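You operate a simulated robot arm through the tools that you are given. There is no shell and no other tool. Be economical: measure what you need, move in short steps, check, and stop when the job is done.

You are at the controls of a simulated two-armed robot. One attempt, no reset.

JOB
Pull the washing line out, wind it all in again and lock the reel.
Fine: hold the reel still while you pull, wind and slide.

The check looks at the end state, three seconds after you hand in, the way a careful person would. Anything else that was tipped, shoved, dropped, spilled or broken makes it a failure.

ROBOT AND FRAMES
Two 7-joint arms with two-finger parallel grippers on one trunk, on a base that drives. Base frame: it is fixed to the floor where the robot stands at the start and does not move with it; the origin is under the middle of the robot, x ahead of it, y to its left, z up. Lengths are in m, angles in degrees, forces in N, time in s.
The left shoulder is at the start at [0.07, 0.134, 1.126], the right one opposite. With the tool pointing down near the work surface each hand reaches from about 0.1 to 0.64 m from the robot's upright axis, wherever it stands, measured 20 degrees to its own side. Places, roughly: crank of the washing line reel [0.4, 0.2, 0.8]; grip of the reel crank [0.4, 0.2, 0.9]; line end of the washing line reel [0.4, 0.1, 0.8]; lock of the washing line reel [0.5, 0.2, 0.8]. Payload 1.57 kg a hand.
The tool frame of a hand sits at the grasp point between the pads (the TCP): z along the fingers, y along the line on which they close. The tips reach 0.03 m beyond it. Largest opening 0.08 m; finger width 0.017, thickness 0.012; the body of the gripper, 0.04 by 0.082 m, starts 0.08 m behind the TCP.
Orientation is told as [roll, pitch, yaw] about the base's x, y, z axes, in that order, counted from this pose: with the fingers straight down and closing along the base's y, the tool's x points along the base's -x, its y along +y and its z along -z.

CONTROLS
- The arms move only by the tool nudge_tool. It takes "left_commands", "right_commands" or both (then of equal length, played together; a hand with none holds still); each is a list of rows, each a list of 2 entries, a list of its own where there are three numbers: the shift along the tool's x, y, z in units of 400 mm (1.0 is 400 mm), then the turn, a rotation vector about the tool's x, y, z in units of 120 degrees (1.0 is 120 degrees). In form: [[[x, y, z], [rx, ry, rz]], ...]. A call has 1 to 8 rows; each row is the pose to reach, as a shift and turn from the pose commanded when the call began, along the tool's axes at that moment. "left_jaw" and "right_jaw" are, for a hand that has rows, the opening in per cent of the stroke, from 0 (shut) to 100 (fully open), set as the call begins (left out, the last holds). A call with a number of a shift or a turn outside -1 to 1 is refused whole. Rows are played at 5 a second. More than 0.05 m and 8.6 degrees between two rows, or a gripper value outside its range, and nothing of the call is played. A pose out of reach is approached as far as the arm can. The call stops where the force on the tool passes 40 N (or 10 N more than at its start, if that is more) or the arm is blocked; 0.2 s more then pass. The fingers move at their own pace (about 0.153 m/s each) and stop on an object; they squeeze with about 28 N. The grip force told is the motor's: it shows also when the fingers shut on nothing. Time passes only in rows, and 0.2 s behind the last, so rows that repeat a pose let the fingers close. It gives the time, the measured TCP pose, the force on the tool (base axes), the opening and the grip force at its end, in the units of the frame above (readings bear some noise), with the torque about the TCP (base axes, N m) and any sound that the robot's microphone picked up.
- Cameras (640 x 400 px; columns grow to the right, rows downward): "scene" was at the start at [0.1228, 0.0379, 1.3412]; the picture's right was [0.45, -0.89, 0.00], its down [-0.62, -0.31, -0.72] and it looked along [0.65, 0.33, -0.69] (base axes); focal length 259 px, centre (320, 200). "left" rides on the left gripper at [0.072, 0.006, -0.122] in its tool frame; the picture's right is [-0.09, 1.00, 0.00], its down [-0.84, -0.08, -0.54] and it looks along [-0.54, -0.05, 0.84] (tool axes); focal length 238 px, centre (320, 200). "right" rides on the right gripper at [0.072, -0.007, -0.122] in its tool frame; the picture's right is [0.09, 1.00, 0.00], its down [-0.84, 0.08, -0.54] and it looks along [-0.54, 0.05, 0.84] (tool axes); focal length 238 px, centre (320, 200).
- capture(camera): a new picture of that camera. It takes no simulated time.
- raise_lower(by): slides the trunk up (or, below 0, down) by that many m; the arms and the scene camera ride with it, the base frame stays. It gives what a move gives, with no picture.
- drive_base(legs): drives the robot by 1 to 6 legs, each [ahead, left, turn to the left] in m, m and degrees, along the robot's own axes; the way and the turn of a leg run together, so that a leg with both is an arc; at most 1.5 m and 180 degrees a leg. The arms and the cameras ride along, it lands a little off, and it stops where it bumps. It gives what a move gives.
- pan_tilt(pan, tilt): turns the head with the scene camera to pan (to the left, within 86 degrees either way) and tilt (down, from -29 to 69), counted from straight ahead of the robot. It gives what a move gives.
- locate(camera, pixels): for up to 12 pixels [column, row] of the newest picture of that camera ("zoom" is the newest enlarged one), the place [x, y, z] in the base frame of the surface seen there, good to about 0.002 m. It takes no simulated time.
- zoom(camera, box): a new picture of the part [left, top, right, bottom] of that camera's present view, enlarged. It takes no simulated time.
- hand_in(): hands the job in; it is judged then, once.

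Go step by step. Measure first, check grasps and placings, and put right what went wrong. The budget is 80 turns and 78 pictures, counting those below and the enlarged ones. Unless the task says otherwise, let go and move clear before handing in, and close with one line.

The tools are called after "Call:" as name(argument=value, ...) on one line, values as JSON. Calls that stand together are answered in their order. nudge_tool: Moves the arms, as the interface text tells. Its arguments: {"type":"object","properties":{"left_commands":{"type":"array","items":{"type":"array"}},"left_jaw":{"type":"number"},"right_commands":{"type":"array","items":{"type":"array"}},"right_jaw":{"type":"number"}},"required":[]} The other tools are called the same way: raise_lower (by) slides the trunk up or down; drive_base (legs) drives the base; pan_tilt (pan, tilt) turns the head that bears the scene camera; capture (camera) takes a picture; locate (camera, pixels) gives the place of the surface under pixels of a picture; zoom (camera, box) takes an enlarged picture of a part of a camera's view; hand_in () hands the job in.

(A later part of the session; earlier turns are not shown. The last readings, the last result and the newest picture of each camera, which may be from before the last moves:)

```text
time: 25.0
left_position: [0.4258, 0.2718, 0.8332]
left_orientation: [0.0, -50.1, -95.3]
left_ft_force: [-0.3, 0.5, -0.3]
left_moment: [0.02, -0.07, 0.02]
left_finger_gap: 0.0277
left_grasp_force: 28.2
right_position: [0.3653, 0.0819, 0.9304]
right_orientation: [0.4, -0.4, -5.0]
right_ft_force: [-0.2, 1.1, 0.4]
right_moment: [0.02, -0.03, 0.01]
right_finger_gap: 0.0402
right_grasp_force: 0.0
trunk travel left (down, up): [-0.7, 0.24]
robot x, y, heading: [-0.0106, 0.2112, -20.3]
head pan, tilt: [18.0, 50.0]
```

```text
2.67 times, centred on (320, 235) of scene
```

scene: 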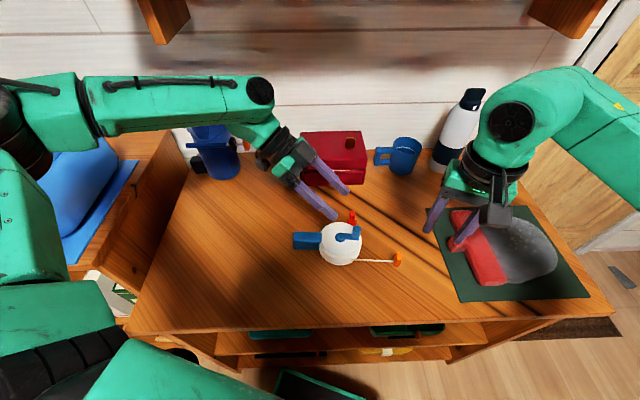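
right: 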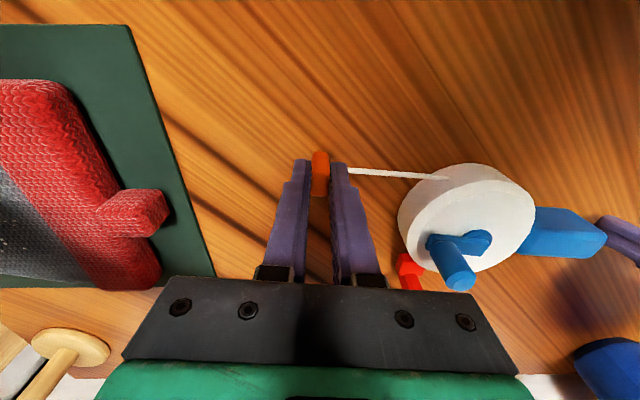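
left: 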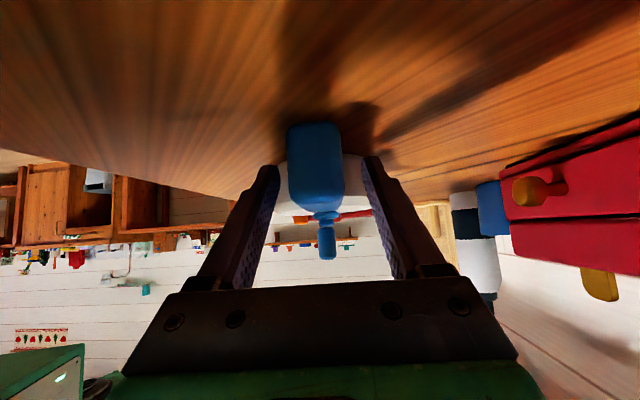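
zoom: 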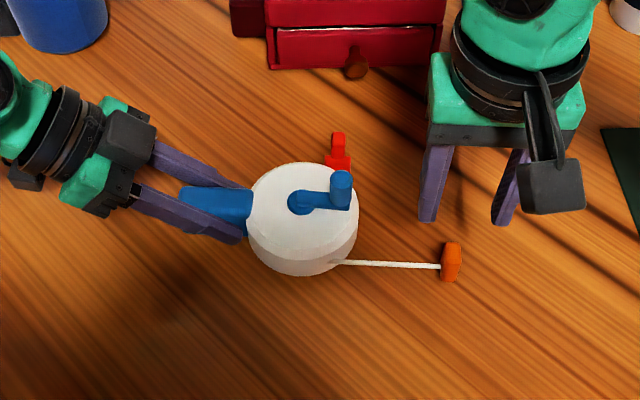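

The reel moved with the left hand and is held solidly. I'll get the tab's exact place.

Call:
locate(camera="zoom", pixels=[[455, 248], [447, 248], [442, 275], [456, 275], [448, 260], [435, 266], [340, 262], [300, 202], [340, 178]])

Call:
locate(camera="right", pixels=[[312, 126], [321, 126], [316, 150], [320, 148], [313, 140]])

```text
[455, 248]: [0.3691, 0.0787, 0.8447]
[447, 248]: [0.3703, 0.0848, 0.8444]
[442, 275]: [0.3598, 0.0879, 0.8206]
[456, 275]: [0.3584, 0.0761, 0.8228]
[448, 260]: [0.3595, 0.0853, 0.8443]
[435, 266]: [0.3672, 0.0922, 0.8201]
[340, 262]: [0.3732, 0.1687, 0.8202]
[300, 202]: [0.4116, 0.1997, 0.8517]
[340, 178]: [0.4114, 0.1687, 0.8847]
```

```text
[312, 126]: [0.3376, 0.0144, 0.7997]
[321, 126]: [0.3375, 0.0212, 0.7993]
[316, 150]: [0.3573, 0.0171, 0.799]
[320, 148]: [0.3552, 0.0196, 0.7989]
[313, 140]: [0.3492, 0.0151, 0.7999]
```

The tab centre is about (0.366,0.082), right below the TCP. Descending 74 mm.

Call:
nudge_tool(right_commands=[[[0, 0, 0.05], [0, 0, 0]], [[0, 0, 0.1], [0, 0, 0]], [[0, 0, 0.15], [0, 0, 0]], [[0, 0, 0.186], [0, 0, 0]]])

Call:
nudge_tool(right_commands=[[[0, 0, 0], [0, 0, 0]], [[0, 0, 0], [0, 0, 0]], [[0, 0, 0], [0, 0, 0]]], right_jaw=0)

Call:
nudge_tool(right_commands=[[[0, -0.005, 0], [0, 0, 0]], [[0, -0.01, 0], [0, 0, 0]]])

Call:
zoom(camera="scene", box=[200, 160, 440, 310])

```text
time: 26.0
left_position: [0.4252, 0.2711, 0.8338]
left_orientation: [0.0, -50.0, -95.3]
left_ft_force: [0.0, -1.0, 0.3]
left_moment: [0.16, -0.03, 0.02]
left_finger_gap: 0.0279
left_grasp_force: 27.9
right_position: [0.366, 0.0821, 0.8555]
right_orientation: [0.5, -0.3, -5.1]
right_ft_force: [0.3, 0.6, -0.9]
right_moment: [0.04, 0.0, 0.0]
right_finger_gap: 0.0401
right_grasp_force: 0.0
trunk travel left (down, up): [-0.7, 0.24]
robot x, y, heading: [-0.0081, 0.2137, -20.0]
head pan, tilt: [18.0, 50.0]
```

```text
time: 26.8
left_position: [0.4259, 0.2728, 0.8332]
left_orientation: [0.1, -49.8, -95.2]
left_ft_force: [4.0, 19.1, 1.0]
left_moment: [-0.45, 0.31, -0.49]
left_finger_gap: 0.028
left_grasp_force: 27.8
right_position: [0.3644, 0.0821, 0.8545]
right_orientation: [0.3, -0.4, -5.2]
right_ft_force: [-3.6, -20.8, -1.0]
right_moment: [-0.54, -0.01, -0.03]
right_finger_gap: 0.0114
right_grasp_force: 28.1
trunk travel left (down, up): [-0.7, 0.24]
robot x, y, heading: [-0.0137, 0.2146, -20.2]
head pan, tilt: [18.0, 50.0]
```

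```text
time: 27.4
left_position: [0.4264, 0.2725, 0.8348]
left_orientation: [0.0, -50.0, -95.2]
left_ft_force: [4.7, 10.8, -0.2]
left_moment: [0.22, -0.23, 0.27]
left_finger_gap: 0.0277
left_grasp_force: 28.6
right_position: [0.3658, 0.0812, 0.8552]
right_orientation: [0.6, -0.2, -5.0]
right_ft_force: [-4.8, -10.5, 0.3]
right_moment: [-0.44, 0.33, -0.05]
right_finger_gap: 0.0114
right_grasp_force: 28.0
trunk travel left (down, up): [-0.7, 0.24]
robot x, y, heading: [-0.0106, 0.2122, -20.3]
head pan, tilt: [18.0, 50.0]
```

```text
2.67 times, centred on (320, 235) of scene
```

zoom: 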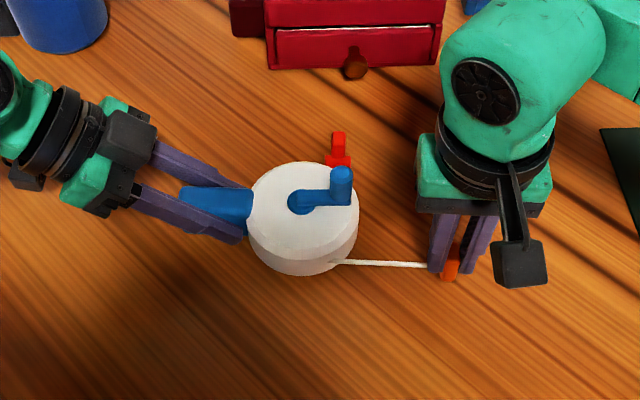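

Tension is 10–20 N and the left hand holds with the gap unchanged. I'll pull another 20 mm slowly and check.

Call:
nudge_tool(right_commands=[[[0, -0.01, 0], [0, 0, 0]], [[0, -0.02, 0], [0, 0, 0]], [[0, -0.03, 0], [0, 0, 0]], [[0, -0.04, 0], [0, 0, 0]], [[0, -0.05, 0], [0, 0, 0]]])

Call:
zoom(camera="scene", box=[200, 160, 440, 310])

```text
time: 28.6
left_position: [0.4253, 0.2712, 0.8349]
left_orientation: [-0.1, -50.2, -95.3]
left_ft_force: [-2.9, -21.4, 0.7]
left_moment: [-0.19, -0.2, 0.72]
left_finger_gap: 0.0278
left_grasp_force: 27.7
right_position: [0.3646, 0.0597, 0.8566]
right_orientation: [0.5, -0.4, -5.0]
right_ft_force: [2.3, 20.2, -0.4]
right_moment: [0.27, 0.3, 0.09]
right_finger_gap: 0.0111
right_grasp_force: 27.8
trunk travel left (down, up): [-0.7, 0.24]
robot x, y, heading: [-0.018, 0.2174, -20.3]
head pan, tilt: [18.0, 50.0]
```

```text
2.67 times, centred on (320, 235) of scene
```

zoom: 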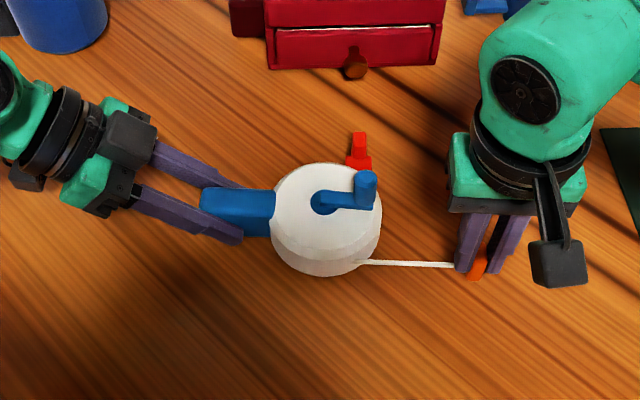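

The handle slid through the left pads under about 20 N of tension and the line still didn't extend. I need to know whether the lock is already engaged, so I'll look at it closely.

Call:
zoom(camera="scene", box=[290, 190, 370, 250])

Call:
zoom(camera="right", box=[360, 120, 540, 300])

Call:
zoom(camera="left", box=[240, 100, 440, 260])

```text
6.67 times, centred on (330, 220) of scene
```

zoom: 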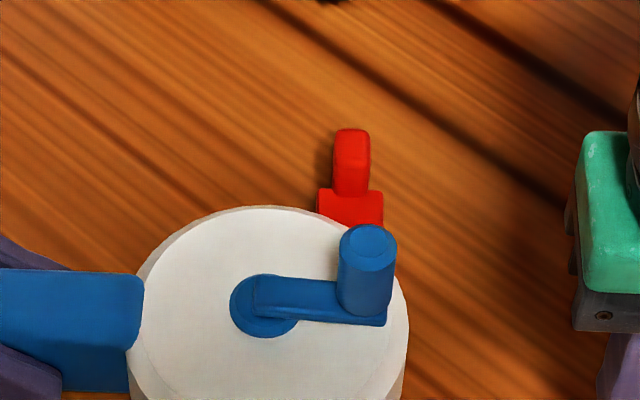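

```text
2.22 times, centred on (450, 210) of right
```

zoom: 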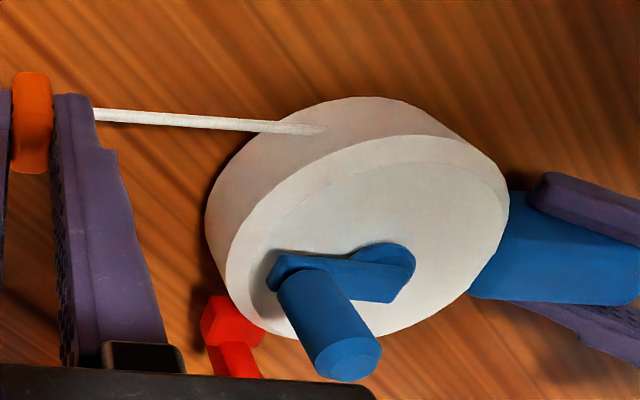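

```text
2.50 times, centred on (340, 180) of left
```

zoom: 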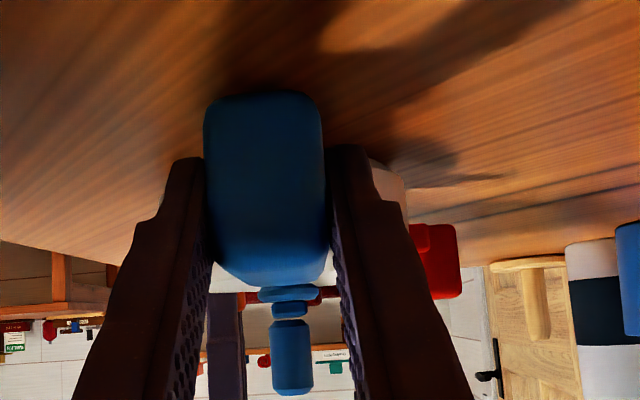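

The lock looks like a block with an upright nub, sticking out of the drum. I'll measure hub, tab and lock to see whether the line extended at all.

Call:
zoom(camera="scene", box=[270, 190, 400, 280])

Call:
locate(camera="zoom", pixels=[[250, 230], [365, 165], [200, 300], [310, 345], [440, 355], [520, 375], [319, 85], [319, 60], [315, 130], [340, 130], [305, 125]])

```text
4.44 times, centred on (335, 235) of scene
```

zoom: 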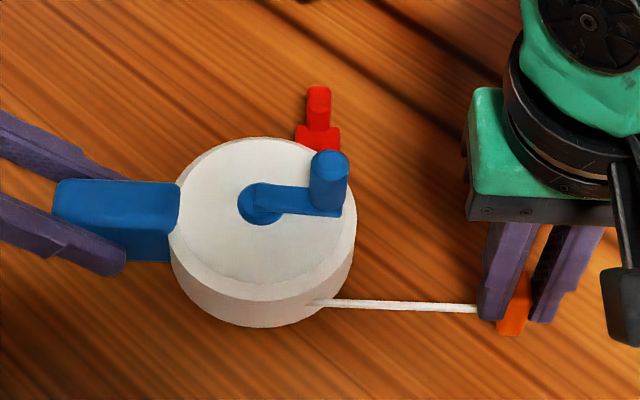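

```text
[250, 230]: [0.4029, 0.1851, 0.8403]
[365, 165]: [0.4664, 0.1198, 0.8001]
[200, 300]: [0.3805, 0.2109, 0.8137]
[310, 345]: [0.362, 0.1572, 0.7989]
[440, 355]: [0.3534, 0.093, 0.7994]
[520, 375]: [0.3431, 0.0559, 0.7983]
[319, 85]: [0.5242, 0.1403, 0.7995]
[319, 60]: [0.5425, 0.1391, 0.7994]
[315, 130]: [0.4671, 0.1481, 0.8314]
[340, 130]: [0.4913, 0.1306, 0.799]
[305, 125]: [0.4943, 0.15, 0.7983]
```

The hub-to-tab distance is still about 0.12, so the line hasn't moved at all under more than 20 N: probably locked or latched. I'll let go of the tab, raise the right hand clear and test the crank and lock.

Call:
nudge_tool(right_commands=[[[0, 0, 0], [0, 0, 0]], [[0, 0, 0], [0, 0, 0]], [[0, 0, -0.08], [0, 0, 0]], [[0, 0, -0.16], [0, 0, 0]], [[0, 0, -0.24], [0, 0, 0]], [[0, -0.08, -0.3], [0, 0, 0]]], right_jaw=50)

Call:
zoom(camera="scene", box=[270, 190, 400, 280])

Call:
locate(camera="zoom", pixels=[[330, 156], [262, 200], [319, 92], [319, 120], [330, 132], [305, 132], [298, 132], [508, 300], [512, 320], [440, 306], [330, 303], [240, 300]])

Call:
zoom(camera="right", box=[300, 80, 560, 260])

```text
time: 30.0
left_position: [0.4261, 0.2695, 0.8338]
left_orientation: [0.0, -49.9, -95.2]
left_ft_force: [0.6, 0.0, -0.3]
left_moment: [0.22, -0.03, -0.01]
left_finger_gap: 0.0281
left_grasp_force: 27.7
right_position: [0.3606, 0.0246, 0.9757]
right_orientation: [0.5, -0.4, -5.1]
right_ft_force: [0.1, -0.2, -0.3]
right_moment: [0.05, -0.02, -0.01]
right_finger_gap: 0.04
right_grasp_force: 0.0
trunk travel left (down, up): [-0.7, 0.24]
robot x, y, heading: [-0.0144, 0.2119, -20.2]
head pan, tilt: [18.0, 50.0]
```

```text
4.44 times, centred on (335, 235) of scene
```

zoom: 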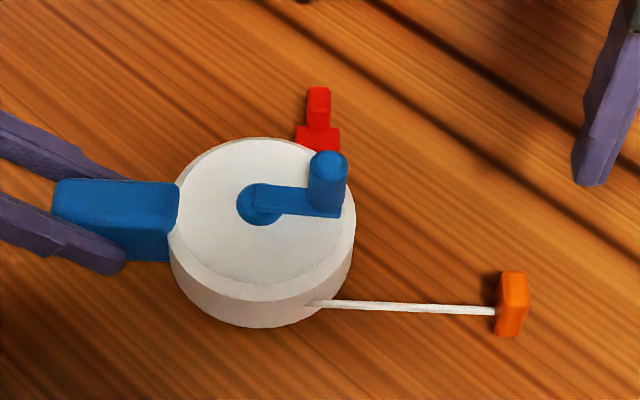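

```text
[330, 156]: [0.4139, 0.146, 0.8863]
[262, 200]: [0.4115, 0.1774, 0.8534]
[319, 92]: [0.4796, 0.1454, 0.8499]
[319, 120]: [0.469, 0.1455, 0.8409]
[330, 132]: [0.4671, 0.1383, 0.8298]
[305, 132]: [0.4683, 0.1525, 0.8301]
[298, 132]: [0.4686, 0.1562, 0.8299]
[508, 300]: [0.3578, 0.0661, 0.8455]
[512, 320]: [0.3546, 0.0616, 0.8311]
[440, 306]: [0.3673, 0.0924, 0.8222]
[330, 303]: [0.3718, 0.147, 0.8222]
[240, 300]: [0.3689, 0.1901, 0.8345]
```

```text
2.22 times, centred on (430, 170) of right
```

zoom: 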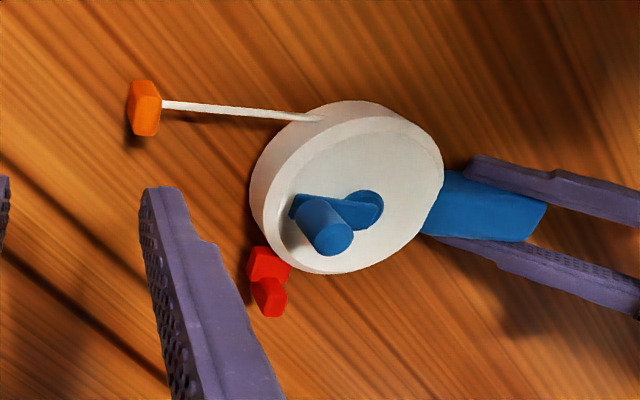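

The hub is at (0.4115,0.1775) and the knob at (0.414,0.146), top z 0.886. I'll bring the right hand onto the knob, tips at z ≈ 0.858, to feel the crank.

Call:
nudge_tool(right_commands=[[[-0.027, 0.08, 0.016], [0, 0, 0]], [[-0.053, 0.16, 0.032], [0, 0, 0]], [[-0.08, 0.24, 0.05], [0, 0, 0]], [[-0.1065, 0.3125, 0.064], [0, 0, 0]], [[-0.1065, 0.3125, 0.12], [0, 0, 0]], [[-0.1065, 0.3125, 0.17], [0, 0, 0]], [[-0.1065, 0.3125, 0.22], [0, 0, 0]]])

Call:
nudge_tool(right_commands=[[[0, 0, 0], [0, 0, 0]], [[0, 0, 0], [0, 0, 0]], [[0, 0, 0], [0, 0, 0]]], right_jaw=0)

Call:
capture(camera="scene")

```text
time: 31.6
left_position: [0.4264, 0.2706, 0.8334]
left_orientation: [-0.2, -50.0, -95.2]
left_ft_force: [0.2, -0.2, 0.4]
left_moment: [0.18, 0.01, 0.02]
left_finger_gap: 0.0279
left_grasp_force: 27.9
right_position: [0.4157, 0.1483, 0.8892]
right_orientation: [0.5, -0.4, -5.1]
right_ft_force: [0.5, 0.5, 0.0]
right_moment: [0.0, 0.0, 0.03]
right_finger_gap: 0.04
right_grasp_force: 0.1
trunk travel left (down, up): [-0.7, 0.24]
robot x, y, heading: [-0.012, 0.2177, -20.1]
head pan, tilt: [18.0, 50.0]
```

```text
time: 32.4
left_position: [0.4273, 0.2726, 0.8333]
left_orientation: [-0.1, -49.9, -95.2]
left_ft_force: [-0.1, 10.2, 0.4]
left_moment: [-0.25, 0.15, -0.08]
left_finger_gap: 0.0278
left_grasp_force: 28.5
right_position: [0.4154, 0.1468, 0.8877]
right_orientation: [0.5, -0.4, -5.1]
right_ft_force: [0.3, -10.6, -0.6]
right_moment: [-0.51, -0.06, 0.05]
right_finger_gap: 0.017
right_grasp_force: 27.8
trunk travel left (down, up): [-0.7, 0.24]
robot x, y, heading: [-0.009, 0.2148, -20.4]
head pan, tilt: [18.0, 50.0]
```

```text
37 pictures are left
```

scene: 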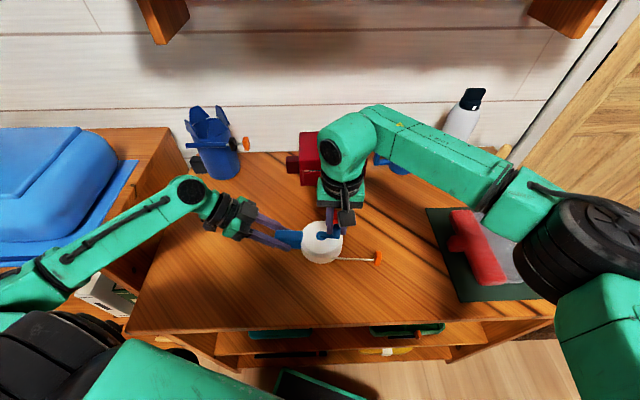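

The knob is gripped (gap 0.017). I'll nudge the crank counter-clockwise (+x, the paying-out sense) by about 8 mm and read the forces.

Call:
nudge_tool(right_commands=[[[-0.01, 0.0, 0], [0, 0, 0]], [[-0.02, 0.002, 0], [0, 0, 0]], [[-0.02, 0.002, 0], [0, 0, 0]]])

Call:
zoom(camera="scene", box=[240, 190, 400, 290])

```text
time: 33.2
left_position: [0.4273, 0.2728, 0.8332]
left_orientation: [0.1, -49.9, -95.3]
left_ft_force: [9.5, 19.2, -2.5]
left_moment: [-0.05, -0.36, 0.98]
left_finger_gap: 0.0281
left_grasp_force: 28.1
right_position: [0.4234, 0.1478, 0.8895]
right_orientation: [0.3, -0.2, -5.2]
right_ft_force: [-8.9, -20.5, 1.4]
right_moment: [-0.57, 0.83, 0.07]
right_finger_gap: 0.0171
right_grasp_force: 27.4
trunk travel left (down, up): [-0.7, 0.24]
robot x, y, heading: [-0.0133, 0.2142, -20.2]
head pan, tilt: [18.0, 50.0]
```

```text
4.00 times, centred on (320, 240) of scene
```

zoom: 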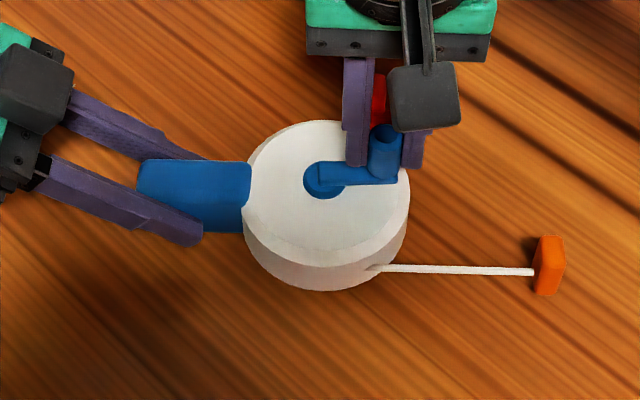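

The crank pushed back with about 9 N in x and 20 N in y over an 8 mm nudge, so it's stuck too: the reel starts locked. I'll release the knob and move the right hand onto the red nub at (0.4775,0.1455) to feel which way it slides.

Call:
nudge_tool(right_commands=[[[0, 0, 0], [0, 0, 0]], [[0, 0, -0.08], [0, 0, 0]], [[0, 0, -0.15], [0, 0, 0]], [[-0.07, 0.003, -0.15], [0, 0, 0]], [[-0.135, 0.006, -0.15], [0, 0, 0]], [[-0.135, 0.006, -0.1], [0, 0, 0]]], right_jaw=45)

Call:
zoom(camera="scene", box=[240, 180, 400, 280])

Call:
zoom(camera="right", box=[200, 20, 480, 220])

Call:
locate(camera="zoom", pixels=[[320, 200], [300, 150]])

```text
time: 34.6
left_position: [0.4258, 0.2711, 0.8335]
left_orientation: [0.1, -49.9, -95.2]
left_ft_force: [0.5, 0.2, 0.8]
left_moment: [0.2, 0.0, 0.02]
left_finger_gap: 0.0282
left_grasp_force: 27.7
right_position: [0.4765, 0.1454, 0.9278]
right_orientation: [0.6, -0.5, -5.2]
right_ft_force: [0.3, -0.2, -0.7]
right_moment: [-0.01, 0.01, 0.0]
right_finger_gap: 0.0362
right_grasp_force: 0.1
trunk travel left (down, up): [-0.7, 0.24]
robot x, y, heading: [-0.0137, 0.2134, -20.0]
head pan, tilt: [18.0, 50.0]
```

```text
4.00 times, centred on (320, 230) of scene
```

zoom: 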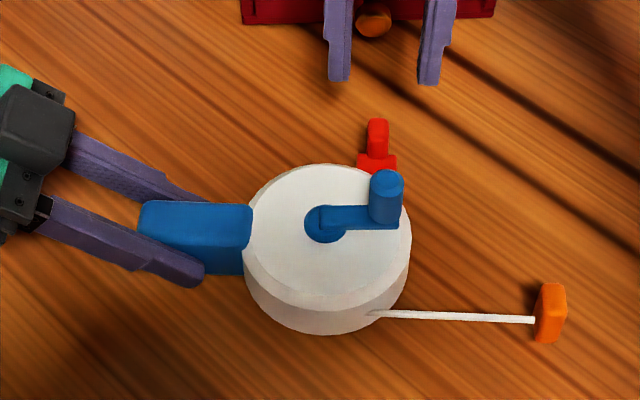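

```text
2.00 times, centred on (340, 120) of right
```

zoom: 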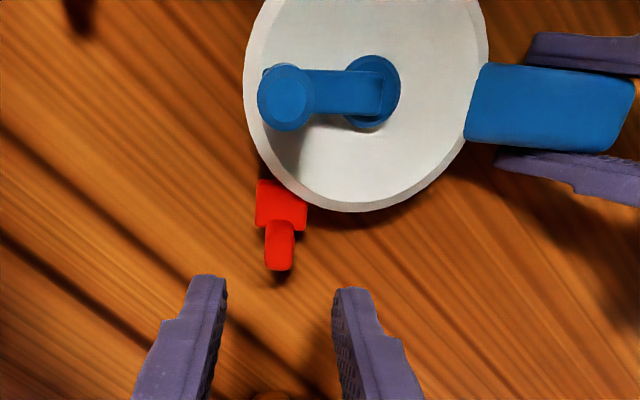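

```text
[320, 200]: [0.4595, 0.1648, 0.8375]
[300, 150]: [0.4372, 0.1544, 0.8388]
```

The lock is well seen in the right zoom, block at (280,205) and nub at (280,245). I'll locate both.

Call:
locate(camera="zoom", pixels=[[280, 228], [280, 262], [270, 245], [291, 245], [262, 205], [302, 210], [282, 190], [285, 90], [372, 85]])

```text
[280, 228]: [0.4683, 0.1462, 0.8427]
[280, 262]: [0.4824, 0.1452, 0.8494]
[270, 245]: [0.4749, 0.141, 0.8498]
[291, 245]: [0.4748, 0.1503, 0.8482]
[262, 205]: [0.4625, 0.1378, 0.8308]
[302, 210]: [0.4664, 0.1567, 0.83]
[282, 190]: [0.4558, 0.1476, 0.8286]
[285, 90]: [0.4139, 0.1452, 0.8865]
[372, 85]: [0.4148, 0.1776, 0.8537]
```

The nub centre is (0.4755,0.146), 9 mm wide along y. I'll descend and close on it.

Call:
nudge_tool(right_commands=[[[0, 0, 0.06], [0, 0, 0]], [[0, 0, 0.11], [0, 0, 0]], [[0, 0, 0.165], [0, 0, 0]]])

Call:
nudge_tool(right_commands=[[[0, 0, 0], [0, 0, 0]], [[0, 0, 0], [0, 0, 0]], [[0, 0, 0], [0, 0, 0]]], right_jaw=0)

Call:
nudge_tool(right_commands=[[[-0.005, 0, 0], [0, 0, 0]], [[-0.01, 0, 0], [0, 0, 0]], [[-0.015, 0, 0], [0, 0, 0]]])

Call:
zoom(camera="right", box=[220, 20, 480, 220])

```text
time: 35.4
left_position: [0.4261, 0.2716, 0.8331]
left_orientation: [-0.1, -49.9, -95.3]
left_ft_force: [0.2, -0.3, 0.0]
left_moment: [0.18, -0.01, -0.02]
left_finger_gap: 0.0281
left_grasp_force: 27.7
right_position: [0.4777, 0.1452, 0.8634]
right_orientation: [0.4, -0.5, -5.1]
right_ft_force: [-0.1, -0.6, 0.0]
right_moment: [0.02, 0.02, -0.01]
right_finger_gap: 0.036
right_grasp_force: 0.1
trunk travel left (down, up): [-0.7, 0.24]
robot x, y, heading: [-0.0146, 0.2172, -20.1]
head pan, tilt: [18.0, 50.0]
```

```text
time: 36.2
left_position: [0.426, 0.2708, 0.8333]
left_orientation: [-0.1, -50.1, -95.3]
left_ft_force: [-0.4, -0.6, -0.4]
left_moment: [0.05, 0.05, -0.05]
left_finger_gap: 0.0275
left_grasp_force: 27.9
right_position: [0.477, 0.1452, 0.8635]
right_orientation: [0.5, -0.3, -5.0]
right_ft_force: [0.6, -0.3, -0.1]
right_moment: [-0.18, -0.18, 0.02]
right_finger_gap: 0.0114
right_grasp_force: 27.8
trunk travel left (down, up): [-0.7, 0.24]
robot x, y, heading: [-0.0126, 0.2117, -20.1]
head pan, tilt: [18.0, 50.0]
```

```text
time: 37.0
left_position: [0.426, 0.2722, 0.8334]
left_orientation: [0.4, -50.0, -95.2]
left_ft_force: [13.9, -2.8, -0.7]
left_moment: [0.5, -0.36, 1.21]
left_finger_gap: 0.028
left_grasp_force: 28.2
right_position: [0.4818, 0.1472, 0.8633]
right_orientation: [0.6, -0.2, -5.0]
right_ft_force: [-14.4, 4.1, 1.5]
right_moment: [-0.01, 0.86, 0.28]
right_finger_gap: 0.0115
right_grasp_force: 27.2
trunk travel left (down, up): [-0.7, 0.24]
robot x, y, heading: [-0.0151, 0.2132, -20.5]
head pan, tilt: [18.0, 50.0]
```

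```text
2.00 times, centred on (350, 120) of right
```

zoom: 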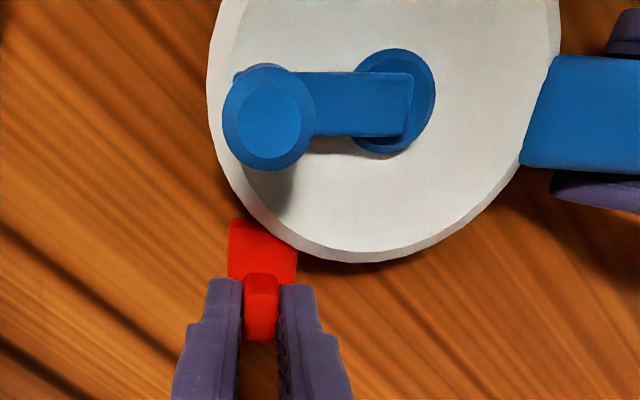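

Outward met 14 N of resistance and the nub didn't slide. I'll go back and test inward by 5 mm.

Call:
nudge_tool(right_commands=[[[0.008, 0, 0], [0, 0, 0]], [[0.015, 0, 0], [0, 0, 0]], [[0.015, 0, 0], [0, 0, 0]]])

Call:
nudge_tool(right_commands=[[[0.005, 0, 0], [0, 0, 0]], [[0.01, 0, 0], [0, 0, 0]], [[0.013, 0, 0], [0, 0, 0]]])

```text
time: 37.8
left_position: [0.4252, 0.271, 0.833]
left_orientation: [-0.2, -49.9, -95.1]
left_ft_force: [1.7, -0.4, 2.0]
left_moment: [-0.16, -0.06, 0.11]
left_finger_gap: 0.0281
left_grasp_force: 27.7
right_position: [0.4782, 0.1466, 0.8627]
right_orientation: [0.5, -0.5, -5.3]
right_ft_force: [-1.3, 0.2, -2.7]
right_moment: [-0.15, -0.15, 0.02]
right_finger_gap: 0.0116
right_grasp_force: 27.4
trunk travel left (down, up): [-0.7, 0.24]
robot x, y, heading: [-0.0133, 0.2117, -20.3]
head pan, tilt: [18.0, 50.0]
```

```text
time: 38.6
left_position: [0.4241, 0.2704, 0.8337]
left_orientation: [-0.5, -49.9, -95.2]
left_ft_force: [-13.6, 2.1, 2.3]
left_moment: [-0.2, 0.33, -1.16]
left_finger_gap: 0.0282
left_grasp_force: 28.2
right_position: [0.4734, 0.1453, 0.864]
right_orientation: [0.4, -0.6, -5.2]
right_ft_force: [12.6, -2.5, -0.8]
right_moment: [-0.2, -0.87, -0.29]
right_finger_gap: 0.0117
right_grasp_force: 28.6
trunk travel left (down, up): [-0.7, 0.24]
robot x, y, heading: [-0.0145, 0.2153, -20.3]
head pan, tilt: [18.0, 50.0]
```

Inward resists just as stiffly, so the lock doesn't slide in x. I'll return and test along y: -y first.

Call:
nudge_tool(right_commands=[[[-0.007, 0, 0], [0, 0, 0]], [[-0.013, 0, 0], [0, 0, 0]], [[-0.013, -0.008, 0], [0, 0, 0]], [[-0.013, -0.015, 0], [0, 0, 0]], [[-0.013, -0.015, 0], [0, 0, 0]]])

Call:
zoom(camera="right", box=[220, 20, 480, 220])

```text
time: 39.8
left_position: [0.4249, 0.2696, 0.8338]
left_orientation: [-0.1, -50.0, -95.3]
left_ft_force: [-2.6, -9.4, -3.8]
left_moment: [0.78, -0.05, -0.63]
left_finger_gap: 0.0279
left_grasp_force: 28.0
right_position: [0.4759, 0.1424, 0.8642]
right_orientation: [0.7, -0.3, -5.1]
right_ft_force: [1.7, 8.5, 4.3]
right_moment: [0.2, 0.18, -0.19]
right_finger_gap: 0.0118
right_grasp_force: 27.8
trunk travel left (down, up): [-0.7, 0.24]
robot x, y, heading: [-0.0133, 0.2155, -20.2]
head pan, tilt: [18.0, 50.0]
```

```text
2.00 times, centred on (350, 120) of right
```

zoom: 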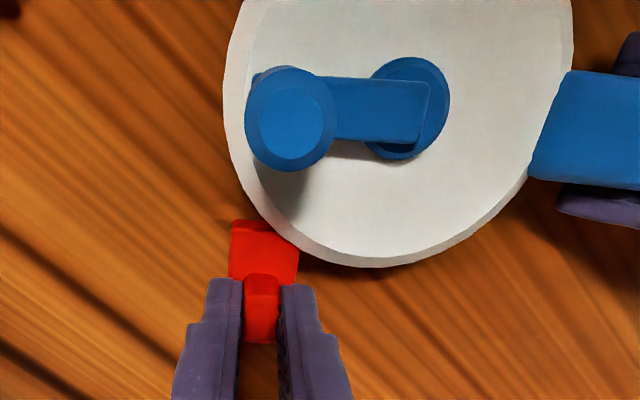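

Relative to the drum, the lock seems to have shifted a few mm toward -y (the knob moved from column 265 to 285 in the right view). I'll continue 8 mm further in -y.

Call:
nudge_tool(right_commands=[[[0, -0.007, 0], [0, 0, 0]], [[0, -0.014, 0], [0, 0, 0]], [[0, -0.02, 0], [0, 0, 0]], [[0, -0.02, 0], [0, 0, 0]]])

Call:
zoom(camera="right", box=[220, 20, 480, 220])

```text
time: 40.8
left_position: [0.4248, 0.2718, 0.8356]
left_orientation: [0.3, -50.0, -95.2]
left_ft_force: [1.3, -10.1, 4.7]
left_moment: [-0.77, 0.18, -0.29]
left_finger_gap: 0.0278
left_grasp_force: 27.7
right_position: [0.4748, 0.1299, 0.8632]
right_orientation: [0.4, -0.3, -5.2]
right_ft_force: [-0.8, 10.2, 0.9]
right_moment: [0.32, 0.03, -0.1]
right_finger_gap: 0.0115
right_grasp_force: 28.2
trunk travel left (down, up): [-0.7, 0.24]
robot x, y, heading: [-0.0138, 0.2127, -20.3]
head pan, tilt: [18.0, 50.0]
```

```text
2.00 times, centred on (350, 120) of right
```

zoom: 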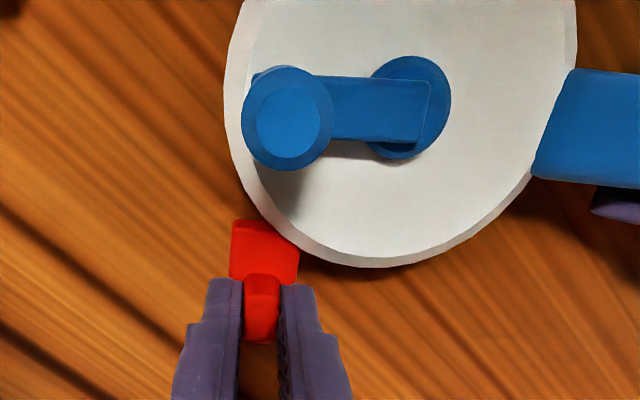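

Now it drags the reel with no more relative slide, so that's an end stop in -y. I'll try +y, where the drum will seat against the left fingertips.

Call:
nudge_tool(right_commands=[[[0, 0.01, 0], [0, 0, 0]], [[0, 0.02, 0], [0, 0, 0]], [[0, 0.03, 0], [0, 0, 0]], [[0, 0.035, 0], [0, 0, 0]]])

Call:
zoom(camera="right", box=[220, 20, 480, 220])

```text
time: 41.8
left_position: [0.4251, 0.2721, 0.8339]
left_orientation: [0.1, -50.0, -95.2]
left_ft_force: [-0.1, 2.0, 3.6]
left_moment: [-0.67, -0.14, 0.08]
left_finger_gap: 0.0276
left_grasp_force: 28.2
right_position: [0.4767, 0.146, 0.8639]
right_orientation: [0.5, -0.5, -5.1]
right_ft_force: [0.7, -0.7, 1.8]
right_moment: [0.04, 0.28, -0.08]
right_finger_gap: 0.0115
right_grasp_force: 28.0
trunk travel left (down, up): [-0.7, 0.24]
robot x, y, heading: [-0.0144, 0.2128, -20.0]
head pan, tilt: [18.0, 50.0]
```

```text
2.00 times, centred on (350, 120) of right
```

zoom: 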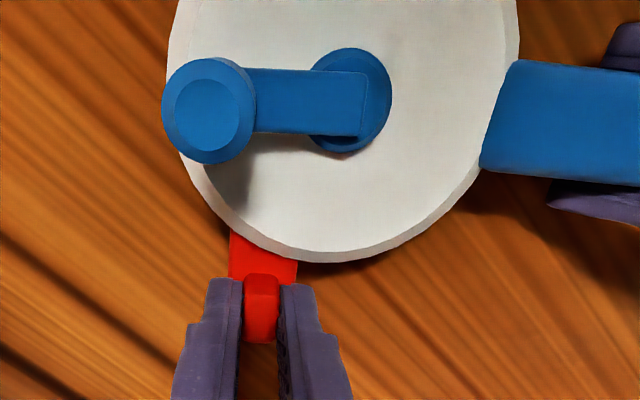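

The lock slides along +y: the drum moved 75 px relative to it, with little force. I'll continue to the stop.

Call:
nudge_tool(right_commands=[[[0, 0.008, 0], [0, 0, 0]], [[0, 0.016, 0], [0, 0, 0]], [[0, 0.024, 0], [0, 0, 0]], [[0, 0.03, 0], [0, 0, 0]]])

Call:
zoom(camera="right", box=[220, 20, 480, 220])

```text
time: 42.8
left_position: [0.4272, 0.2737, 0.8329]
left_orientation: [-0.1, -50.0, -95.2]
left_ft_force: [-1.2, 5.9, 2.1]
left_moment: [-0.48, -0.08, 0.19]
left_finger_gap: 0.0277
left_grasp_force: 28.0
right_position: [0.4772, 0.1583, 0.8647]
right_orientation: [0.4, -0.4, -5.2]
right_ft_force: [1.6, -3.6, 3.7]
right_moment: [-0.04, 0.32, -0.07]
right_finger_gap: 0.0113
right_grasp_force: 28.2
trunk travel left (down, up): [-0.7, 0.24]
robot x, y, heading: [-0.0159, 0.2149, -20.3]
head pan, tilt: [18.0, 50.0]
```

```text
2.00 times, centred on (350, 120) of right
```

zoom: 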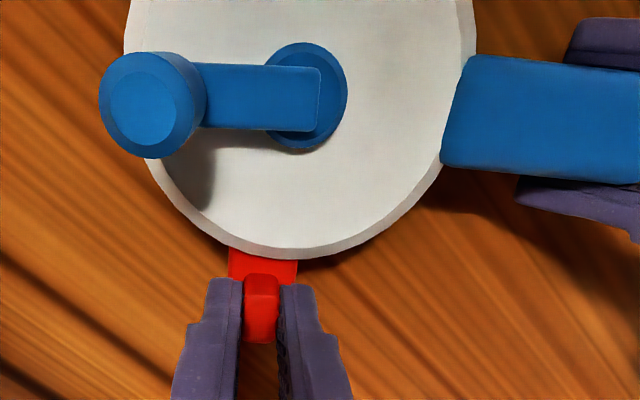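

It moved another 62 px, still with low force. On toward the stop.

Call:
nudge_tool(right_commands=[[[0, 0.008, 0], [0, 0, 0]], [[0, 0.016, 0], [0, 0, 0]], [[0, 0.024, 0], [0, 0, 0]], [[0, 0.03, 0], [0, 0, 0]]])

Call:
zoom(camera="right", box=[220, 20, 480, 220])

```text
time: 43.8
left_position: [0.4248, 0.2723, 0.8334]
left_orientation: [-0.3, -50.1, -95.1]
left_ft_force: [-4.2, 11.3, -0.1]
left_moment: [0.37, -0.11, 0.27]
left_finger_gap: 0.0278
left_grasp_force: 28.5
right_position: [0.4786, 0.1709, 0.8632]
right_orientation: [0.6, -0.4, -5.1]
right_ft_force: [3.8, -10.5, 0.3]
right_moment: [-0.54, 0.0, -0.07]
right_finger_gap: 0.0117
right_grasp_force: 28.0
trunk travel left (down, up): [-0.7, 0.24]
robot x, y, heading: [-0.0143, 0.2171, -20.5]
head pan, tilt: [18.0, 50.0]
```

```text
2.00 times, centred on (350, 120) of right
```

zoom: 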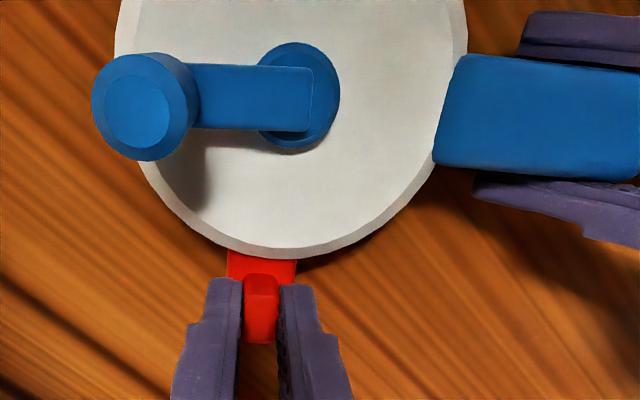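

End stop reached: the reel now moves with the lock, after about 25 mm of slide, so the lock has gone from its -y end to its +y end. I'll release it, raise, move toward the tab and relocate.

Call:
nudge_tool(right_commands=[[[0, 0, 0], [0, 0, 0]], [[0, 0, -0.07], [0, 0, 0]], [[0, 0, -0.14], [0, 0, 0]], [[0, 0, -0.21], [0, 0, 0]], [[0.06, -0.07, -0.23], [0, 0, 0]], [[0.12, -0.13, -0.23], [0, 0, 0]], [[0.18, -0.19, -0.23], [0, 0, 0]], [[0.23, -0.245, -0.23], [0, 0, 0]]], right_jaw=50)

Call:
zoom(camera="right", box=[240, 80, 560, 280])

```text
time: 45.6
left_position: [0.4246, 0.27, 0.834]
left_orientation: [0.1, -50.0, -95.2]
left_ft_force: [-0.8, 1.2, -1.8]
left_moment: [0.22, -0.01, 0.03]
left_finger_gap: 0.0276
left_grasp_force: 27.3
right_position: [0.3775, 0.0773, 0.9546]
right_orientation: [0.8, -0.3, -5.2]
right_ft_force: [0.7, -0.5, 1.0]
right_moment: [0.0, 0.02, 0.01]
right_finger_gap: 0.0399
right_grasp_force: 0.0
trunk travel left (down, up): [-0.7, 0.24]
robot x, y, heading: [-0.0127, 0.2171, -20.1]
head pan, tilt: [18.0, 50.0]
```

```text
2.00 times, centred on (400, 180) of right
```

zoom: 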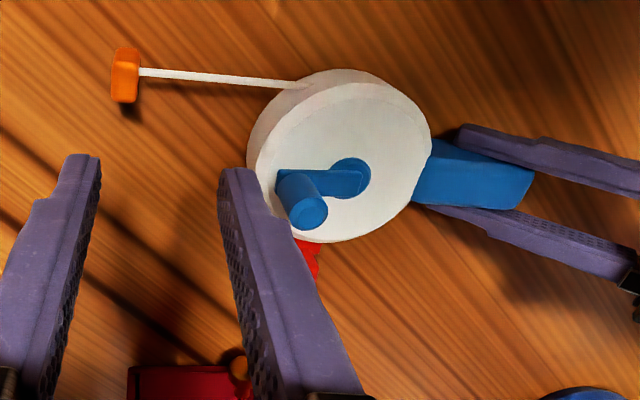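

Call:
locate(camera="zoom", pixels=[[126, 55], [117, 75], [132, 80], [124, 98], [145, 72], [290, 85], [310, 215], [350, 170], [312, 255], [300, 245], [425, 165], [525, 190]])

```text
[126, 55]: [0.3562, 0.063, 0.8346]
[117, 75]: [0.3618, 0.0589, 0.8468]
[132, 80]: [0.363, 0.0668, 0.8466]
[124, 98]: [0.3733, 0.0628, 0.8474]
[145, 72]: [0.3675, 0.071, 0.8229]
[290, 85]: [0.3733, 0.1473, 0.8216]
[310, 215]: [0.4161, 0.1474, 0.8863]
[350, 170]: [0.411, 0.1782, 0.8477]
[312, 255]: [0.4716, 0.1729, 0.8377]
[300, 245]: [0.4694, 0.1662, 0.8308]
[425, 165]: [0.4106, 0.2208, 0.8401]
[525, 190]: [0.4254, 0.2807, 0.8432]
```

The tab centre is (0.3645,0.063). I'll grasp it again and pull gently.

Call:
nudge_tool(right_commands=[[[0.015, -0.019, 0.03], [0, 0, 0]], [[0.029, -0.038, 0.07], [0, 0, 0]], [[0.029, -0.038, 0.13], [0, 0, 0]], [[0.029, -0.038, 0.19], [0, 0, 0]], [[0.029, -0.038, 0.244], [0, 0, 0]]])

Call:
nudge_tool(right_commands=[[[0, 0, 0], [0, 0, 0]], [[0, 0, 0], [0, 0, 0]], [[0, 0, 0], [0, 0, 0]]], right_jaw=0)

Call:
nudge_tool(right_commands=[[[0, -0.01, 0], [0, 0, 0]], [[0, -0.02, 0], [0, 0, 0]], [[0, -0.03, 0], [0, 0, 0]], [[0, -0.04, 0], [0, 0, 0]]])

Call:
zoom(camera="right", box=[240, 80, 560, 280])

```text
time: 46.8
left_position: [0.4253, 0.2722, 0.833]
left_orientation: [-0.1, -50.0, -95.2]
left_ft_force: [0.1, -0.5, -2.2]
left_moment: [0.16, -0.01, -0.01]
left_finger_gap: 0.0276
left_grasp_force: 27.7
right_position: [0.3674, 0.0664, 0.8549]
right_orientation: [0.4, -0.4, -5.1]
right_ft_force: [0.2, -0.6, 0.7]
right_moment: [0.01, -0.02, -0.02]
right_finger_gap: 0.04
right_grasp_force: 0.0
trunk travel left (down, up): [-0.7, 0.24]
robot x, y, heading: [-0.0153, 0.2176, -20.2]
head pan, tilt: [18.0, 50.0]
```

```text
time: 47.6
left_position: [0.4258, 0.2718, 0.8338]
left_orientation: [0.0, -50.0, -95.2]
left_ft_force: [0.7, 9.3, 1.4]
left_moment: [-0.16, 0.09, -0.27]
left_finger_gap: 0.0279
left_grasp_force: 28.2
right_position: [0.3659, 0.0641, 0.856]
right_orientation: [0.5, -0.4, -5.1]
right_ft_force: [-1.1, -10.3, -0.8]
right_moment: [-0.54, 0.09, -0.01]
right_finger_gap: 0.0113
right_grasp_force: 28.7
trunk travel left (down, up): [-0.7, 0.24]
robot x, y, heading: [-0.016, 0.2138, -19.9]
head pan, tilt: [18.0, 50.0]
```

```text
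time: 48.6
left_position: [0.4248, 0.2708, 0.8338]
left_orientation: [-0.1, -50.0, -95.2]
left_ft_force: [-4.0, -10.4, 1.0]
left_moment: [-0.36, 0.22, -0.02]
left_finger_gap: 0.0277
left_grasp_force: 28.0
right_position: [0.3637, 0.0514, 0.8555]
right_orientation: [0.5, -0.4, -5.1]
right_ft_force: [3.3, 11.5, -1.3]
right_moment: [-0.05, -0.04, -0.01]
right_finger_gap: 0.0115
right_grasp_force: 28.2
trunk travel left (down, up): [-0.7, 0.24]
robot x, y, heading: [-0.0105, 0.2166, -19.9]
head pan, tilt: [18.0, 50.0]
```

```text
2.00 times, centred on (400, 180) of right
```

zoom: 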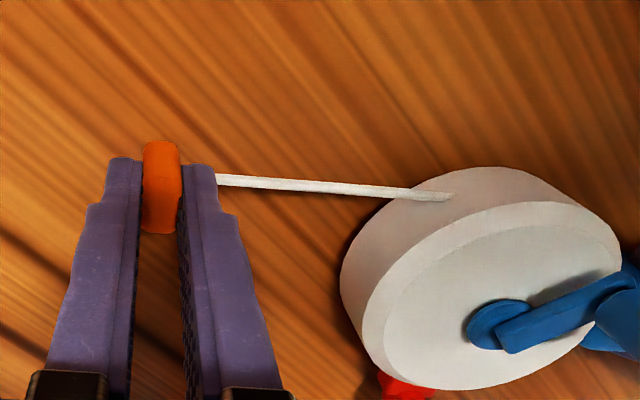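

The crank has rotated about 150° and the line is longer, so the lock was on and is now off. Continuing the pull.

Call:
nudge_tool(right_commands=[[[0, -0.013, 0], [0, 0, 0]], [[0, -0.026, 0], [0, 0, 0]], [[0, -0.039, 0], [0, 0, 0]], [[0, -0.052, 0], [0, 0, 0]], [[0, -0.065, 0], [0, 0, 0]], [[0, -0.078, 0], [0, 0, 0]], [[0, -0.091, 0], [0, 0, 0]], [[0, -0.104, 0], [0, 0, 0]]])

Call:
capture(camera="scene")

Call:
locate(camera="scene", pixels=[[320, 234]])

```text
time: 50.4
left_position: [0.4255, 0.2709, 0.8335]
left_orientation: [-0.1, -50.0, -95.3]
left_ft_force: [-5.7, -20.5, -0.3]
left_moment: [-0.23, 0.16, -0.06]
left_finger_gap: 0.0274
left_grasp_force: 28.0
right_position: [0.3609, 0.0107, 0.8552]
right_orientation: [0.6, -0.4, -5.0]
right_ft_force: [5.9, 21.0, -1.4]
right_moment: [0.21, -0.05, -0.04]
right_finger_gap: 0.0112
right_grasp_force: 27.8
trunk travel left (down, up): [-0.7, 0.24]
robot x, y, heading: [-0.0161, 0.2167, -20.3]
head pan, tilt: [18.0, 50.0]
```

```text
25 pictures are left
```

scene: 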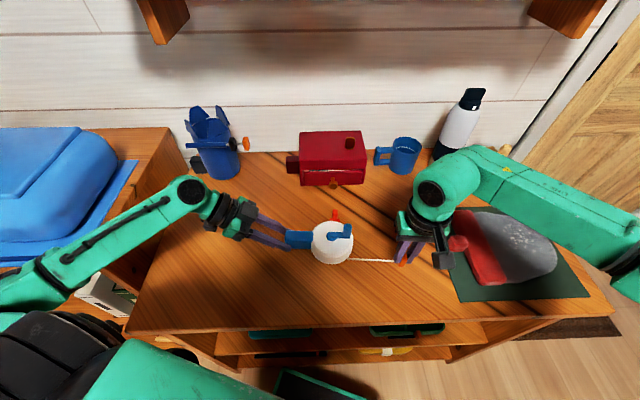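

```text
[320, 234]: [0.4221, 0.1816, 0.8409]
```

Tension reads 20 N. I'll check whether the line or the reel moved.

Call:
zoom(camera="scene", box=[270, 190, 430, 290])

Call:
locate(camera="zoom", pixels=[[262, 185], [310, 155], [300, 175], [325, 175], [190, 200], [380, 278], [480, 285], [264, 100], [250, 220], [70, 180]])

```text
4.00 times, centred on (350, 240) of scene
```

zoom: 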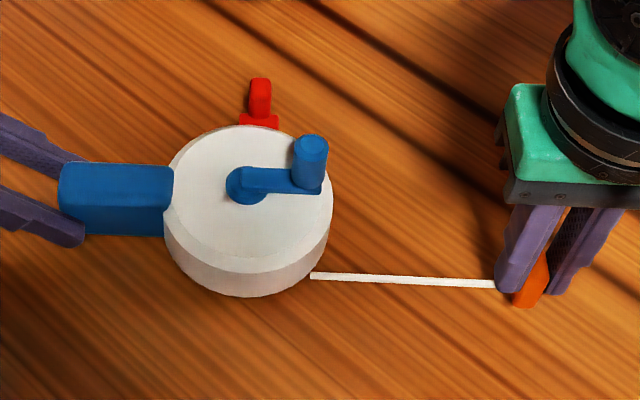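

```text
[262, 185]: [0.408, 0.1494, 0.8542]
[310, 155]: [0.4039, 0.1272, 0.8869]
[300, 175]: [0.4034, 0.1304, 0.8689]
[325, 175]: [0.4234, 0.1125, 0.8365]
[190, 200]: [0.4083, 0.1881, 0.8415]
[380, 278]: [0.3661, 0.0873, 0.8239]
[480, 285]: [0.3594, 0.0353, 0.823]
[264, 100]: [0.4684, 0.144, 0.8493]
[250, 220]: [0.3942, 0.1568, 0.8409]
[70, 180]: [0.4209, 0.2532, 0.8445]
```

The hub is at y ≈ 0.158 and the tab at 0.011: the line is out by about 30 mm, one full crank turn, but the reel also crept 20 mm and is near the end of the left pads. I'll regrip deeper with the left while the right anchors the tab.

Call:
nudge_tool(left_commands=[[[0, 0, 0], [0, 0, 0]], [[0, -0.003, 0], [0, 0, 0]], [[-0.017, -0.005, 0.02], [0, 0, 0]], [[-0.034, -0.007, 0.04], [0, 0, 0]], [[-0.051, -0.007, 0.06], [0, 0, 0]], [[-0.0675, -0.007, 0.0804], [0, 0, 0]]], left_jaw=60)

Call:
nudge_tool(left_commands=[[[0, 0, 0], [0, 0, 0]], [[0, 0, 0], [0, 0, 0]], [[0, 0, 0], [0, 0, 0]]], left_jaw=0)

Call:
nudge_tool(right_commands=[[[0, -0.01, 0], [0, 0, 0]], [[0, -0.02, 0], [0, 0, 0]], [[0, -0.03, 0], [0, 0, 0]]])

Call:
zoom(camera="scene", box=[270, 190, 430, 290])

Call:
locate(camera="zoom", pixels=[[245, 187], [310, 147], [60, 180], [75, 180]])

```text
time: 51.8
left_position: [0.417, 0.231, 0.8337]
left_orientation: [0.0, -50.0, -95.2]
left_ft_force: [0.2, 0.1, 0.4]
left_moment: [0.0, -0.03, -0.01]
left_finger_gap: 0.048
left_grasp_force: 0.0
right_position: [0.3594, 0.0079, 0.8556]
right_orientation: [0.5, -0.4, -5.1]
right_ft_force: [-0.7, 0.4, 0.1]
right_moment: [-0.38, 0.11, -0.01]
right_finger_gap: 0.0114
right_grasp_force: 27.7
trunk travel left (down, up): [-0.7, 0.24]
robot x, y, heading: [-0.0149, 0.2133, -20.2]
head pan, tilt: [18.0, 50.0]
```

```text
time: 52.6
left_position: [0.4177, 0.2305, 0.8333]
left_orientation: [0.0, -50.0, -95.1]
left_ft_force: [4.0, -1.4, 0.7]
left_moment: [0.4, -0.18, 1.1]
left_finger_gap: 0.028
left_grasp_force: 27.7
right_position: [0.3613, 0.009, 0.8562]
right_orientation: [0.5, -0.3, -5.1]
right_ft_force: [-4.5, -0.3, 1.0]
right_moment: [-0.3, 0.3, 0.07]
right_finger_gap: 0.0116
right_grasp_force: 27.9
trunk travel left (down, up): [-0.7, 0.24]
robot x, y, heading: [-0.0137, 0.2119, -20.3]
head pan, tilt: [18.0, 50.0]
```

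```text
time: 53.4
left_position: [0.4183, 0.2301, 0.8346]
left_orientation: [0.0, -50.1, -95.2]
left_ft_force: [0.8, -22.1, 0.3]
left_moment: [-0.14, -0.4, 1.08]
left_finger_gap: 0.0283
left_grasp_force: 28.5
right_position: [0.3588, -0.0017, 0.8557]
right_orientation: [0.7, -0.4, -5.1]
right_ft_force: [0.5, 20.9, 0.5]
right_moment: [0.19, 0.44, 0.13]
right_finger_gap: 0.0114
right_grasp_force: 27.6
trunk travel left (down, up): [-0.7, 0.24]
robot x, y, heading: [-0.0124, 0.216, -20.2]
head pan, tilt: [18.0, 50.0]
```

```text
4.00 times, centred on (350, 240) of scene
```

zoom: 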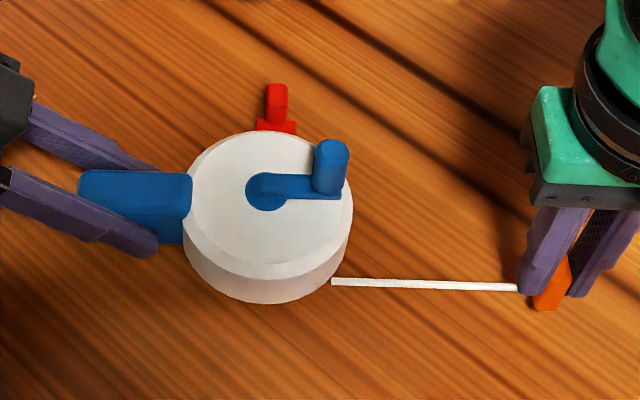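

```text
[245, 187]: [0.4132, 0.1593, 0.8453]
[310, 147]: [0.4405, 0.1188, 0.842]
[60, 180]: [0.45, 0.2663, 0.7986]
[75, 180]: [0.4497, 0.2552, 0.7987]
```

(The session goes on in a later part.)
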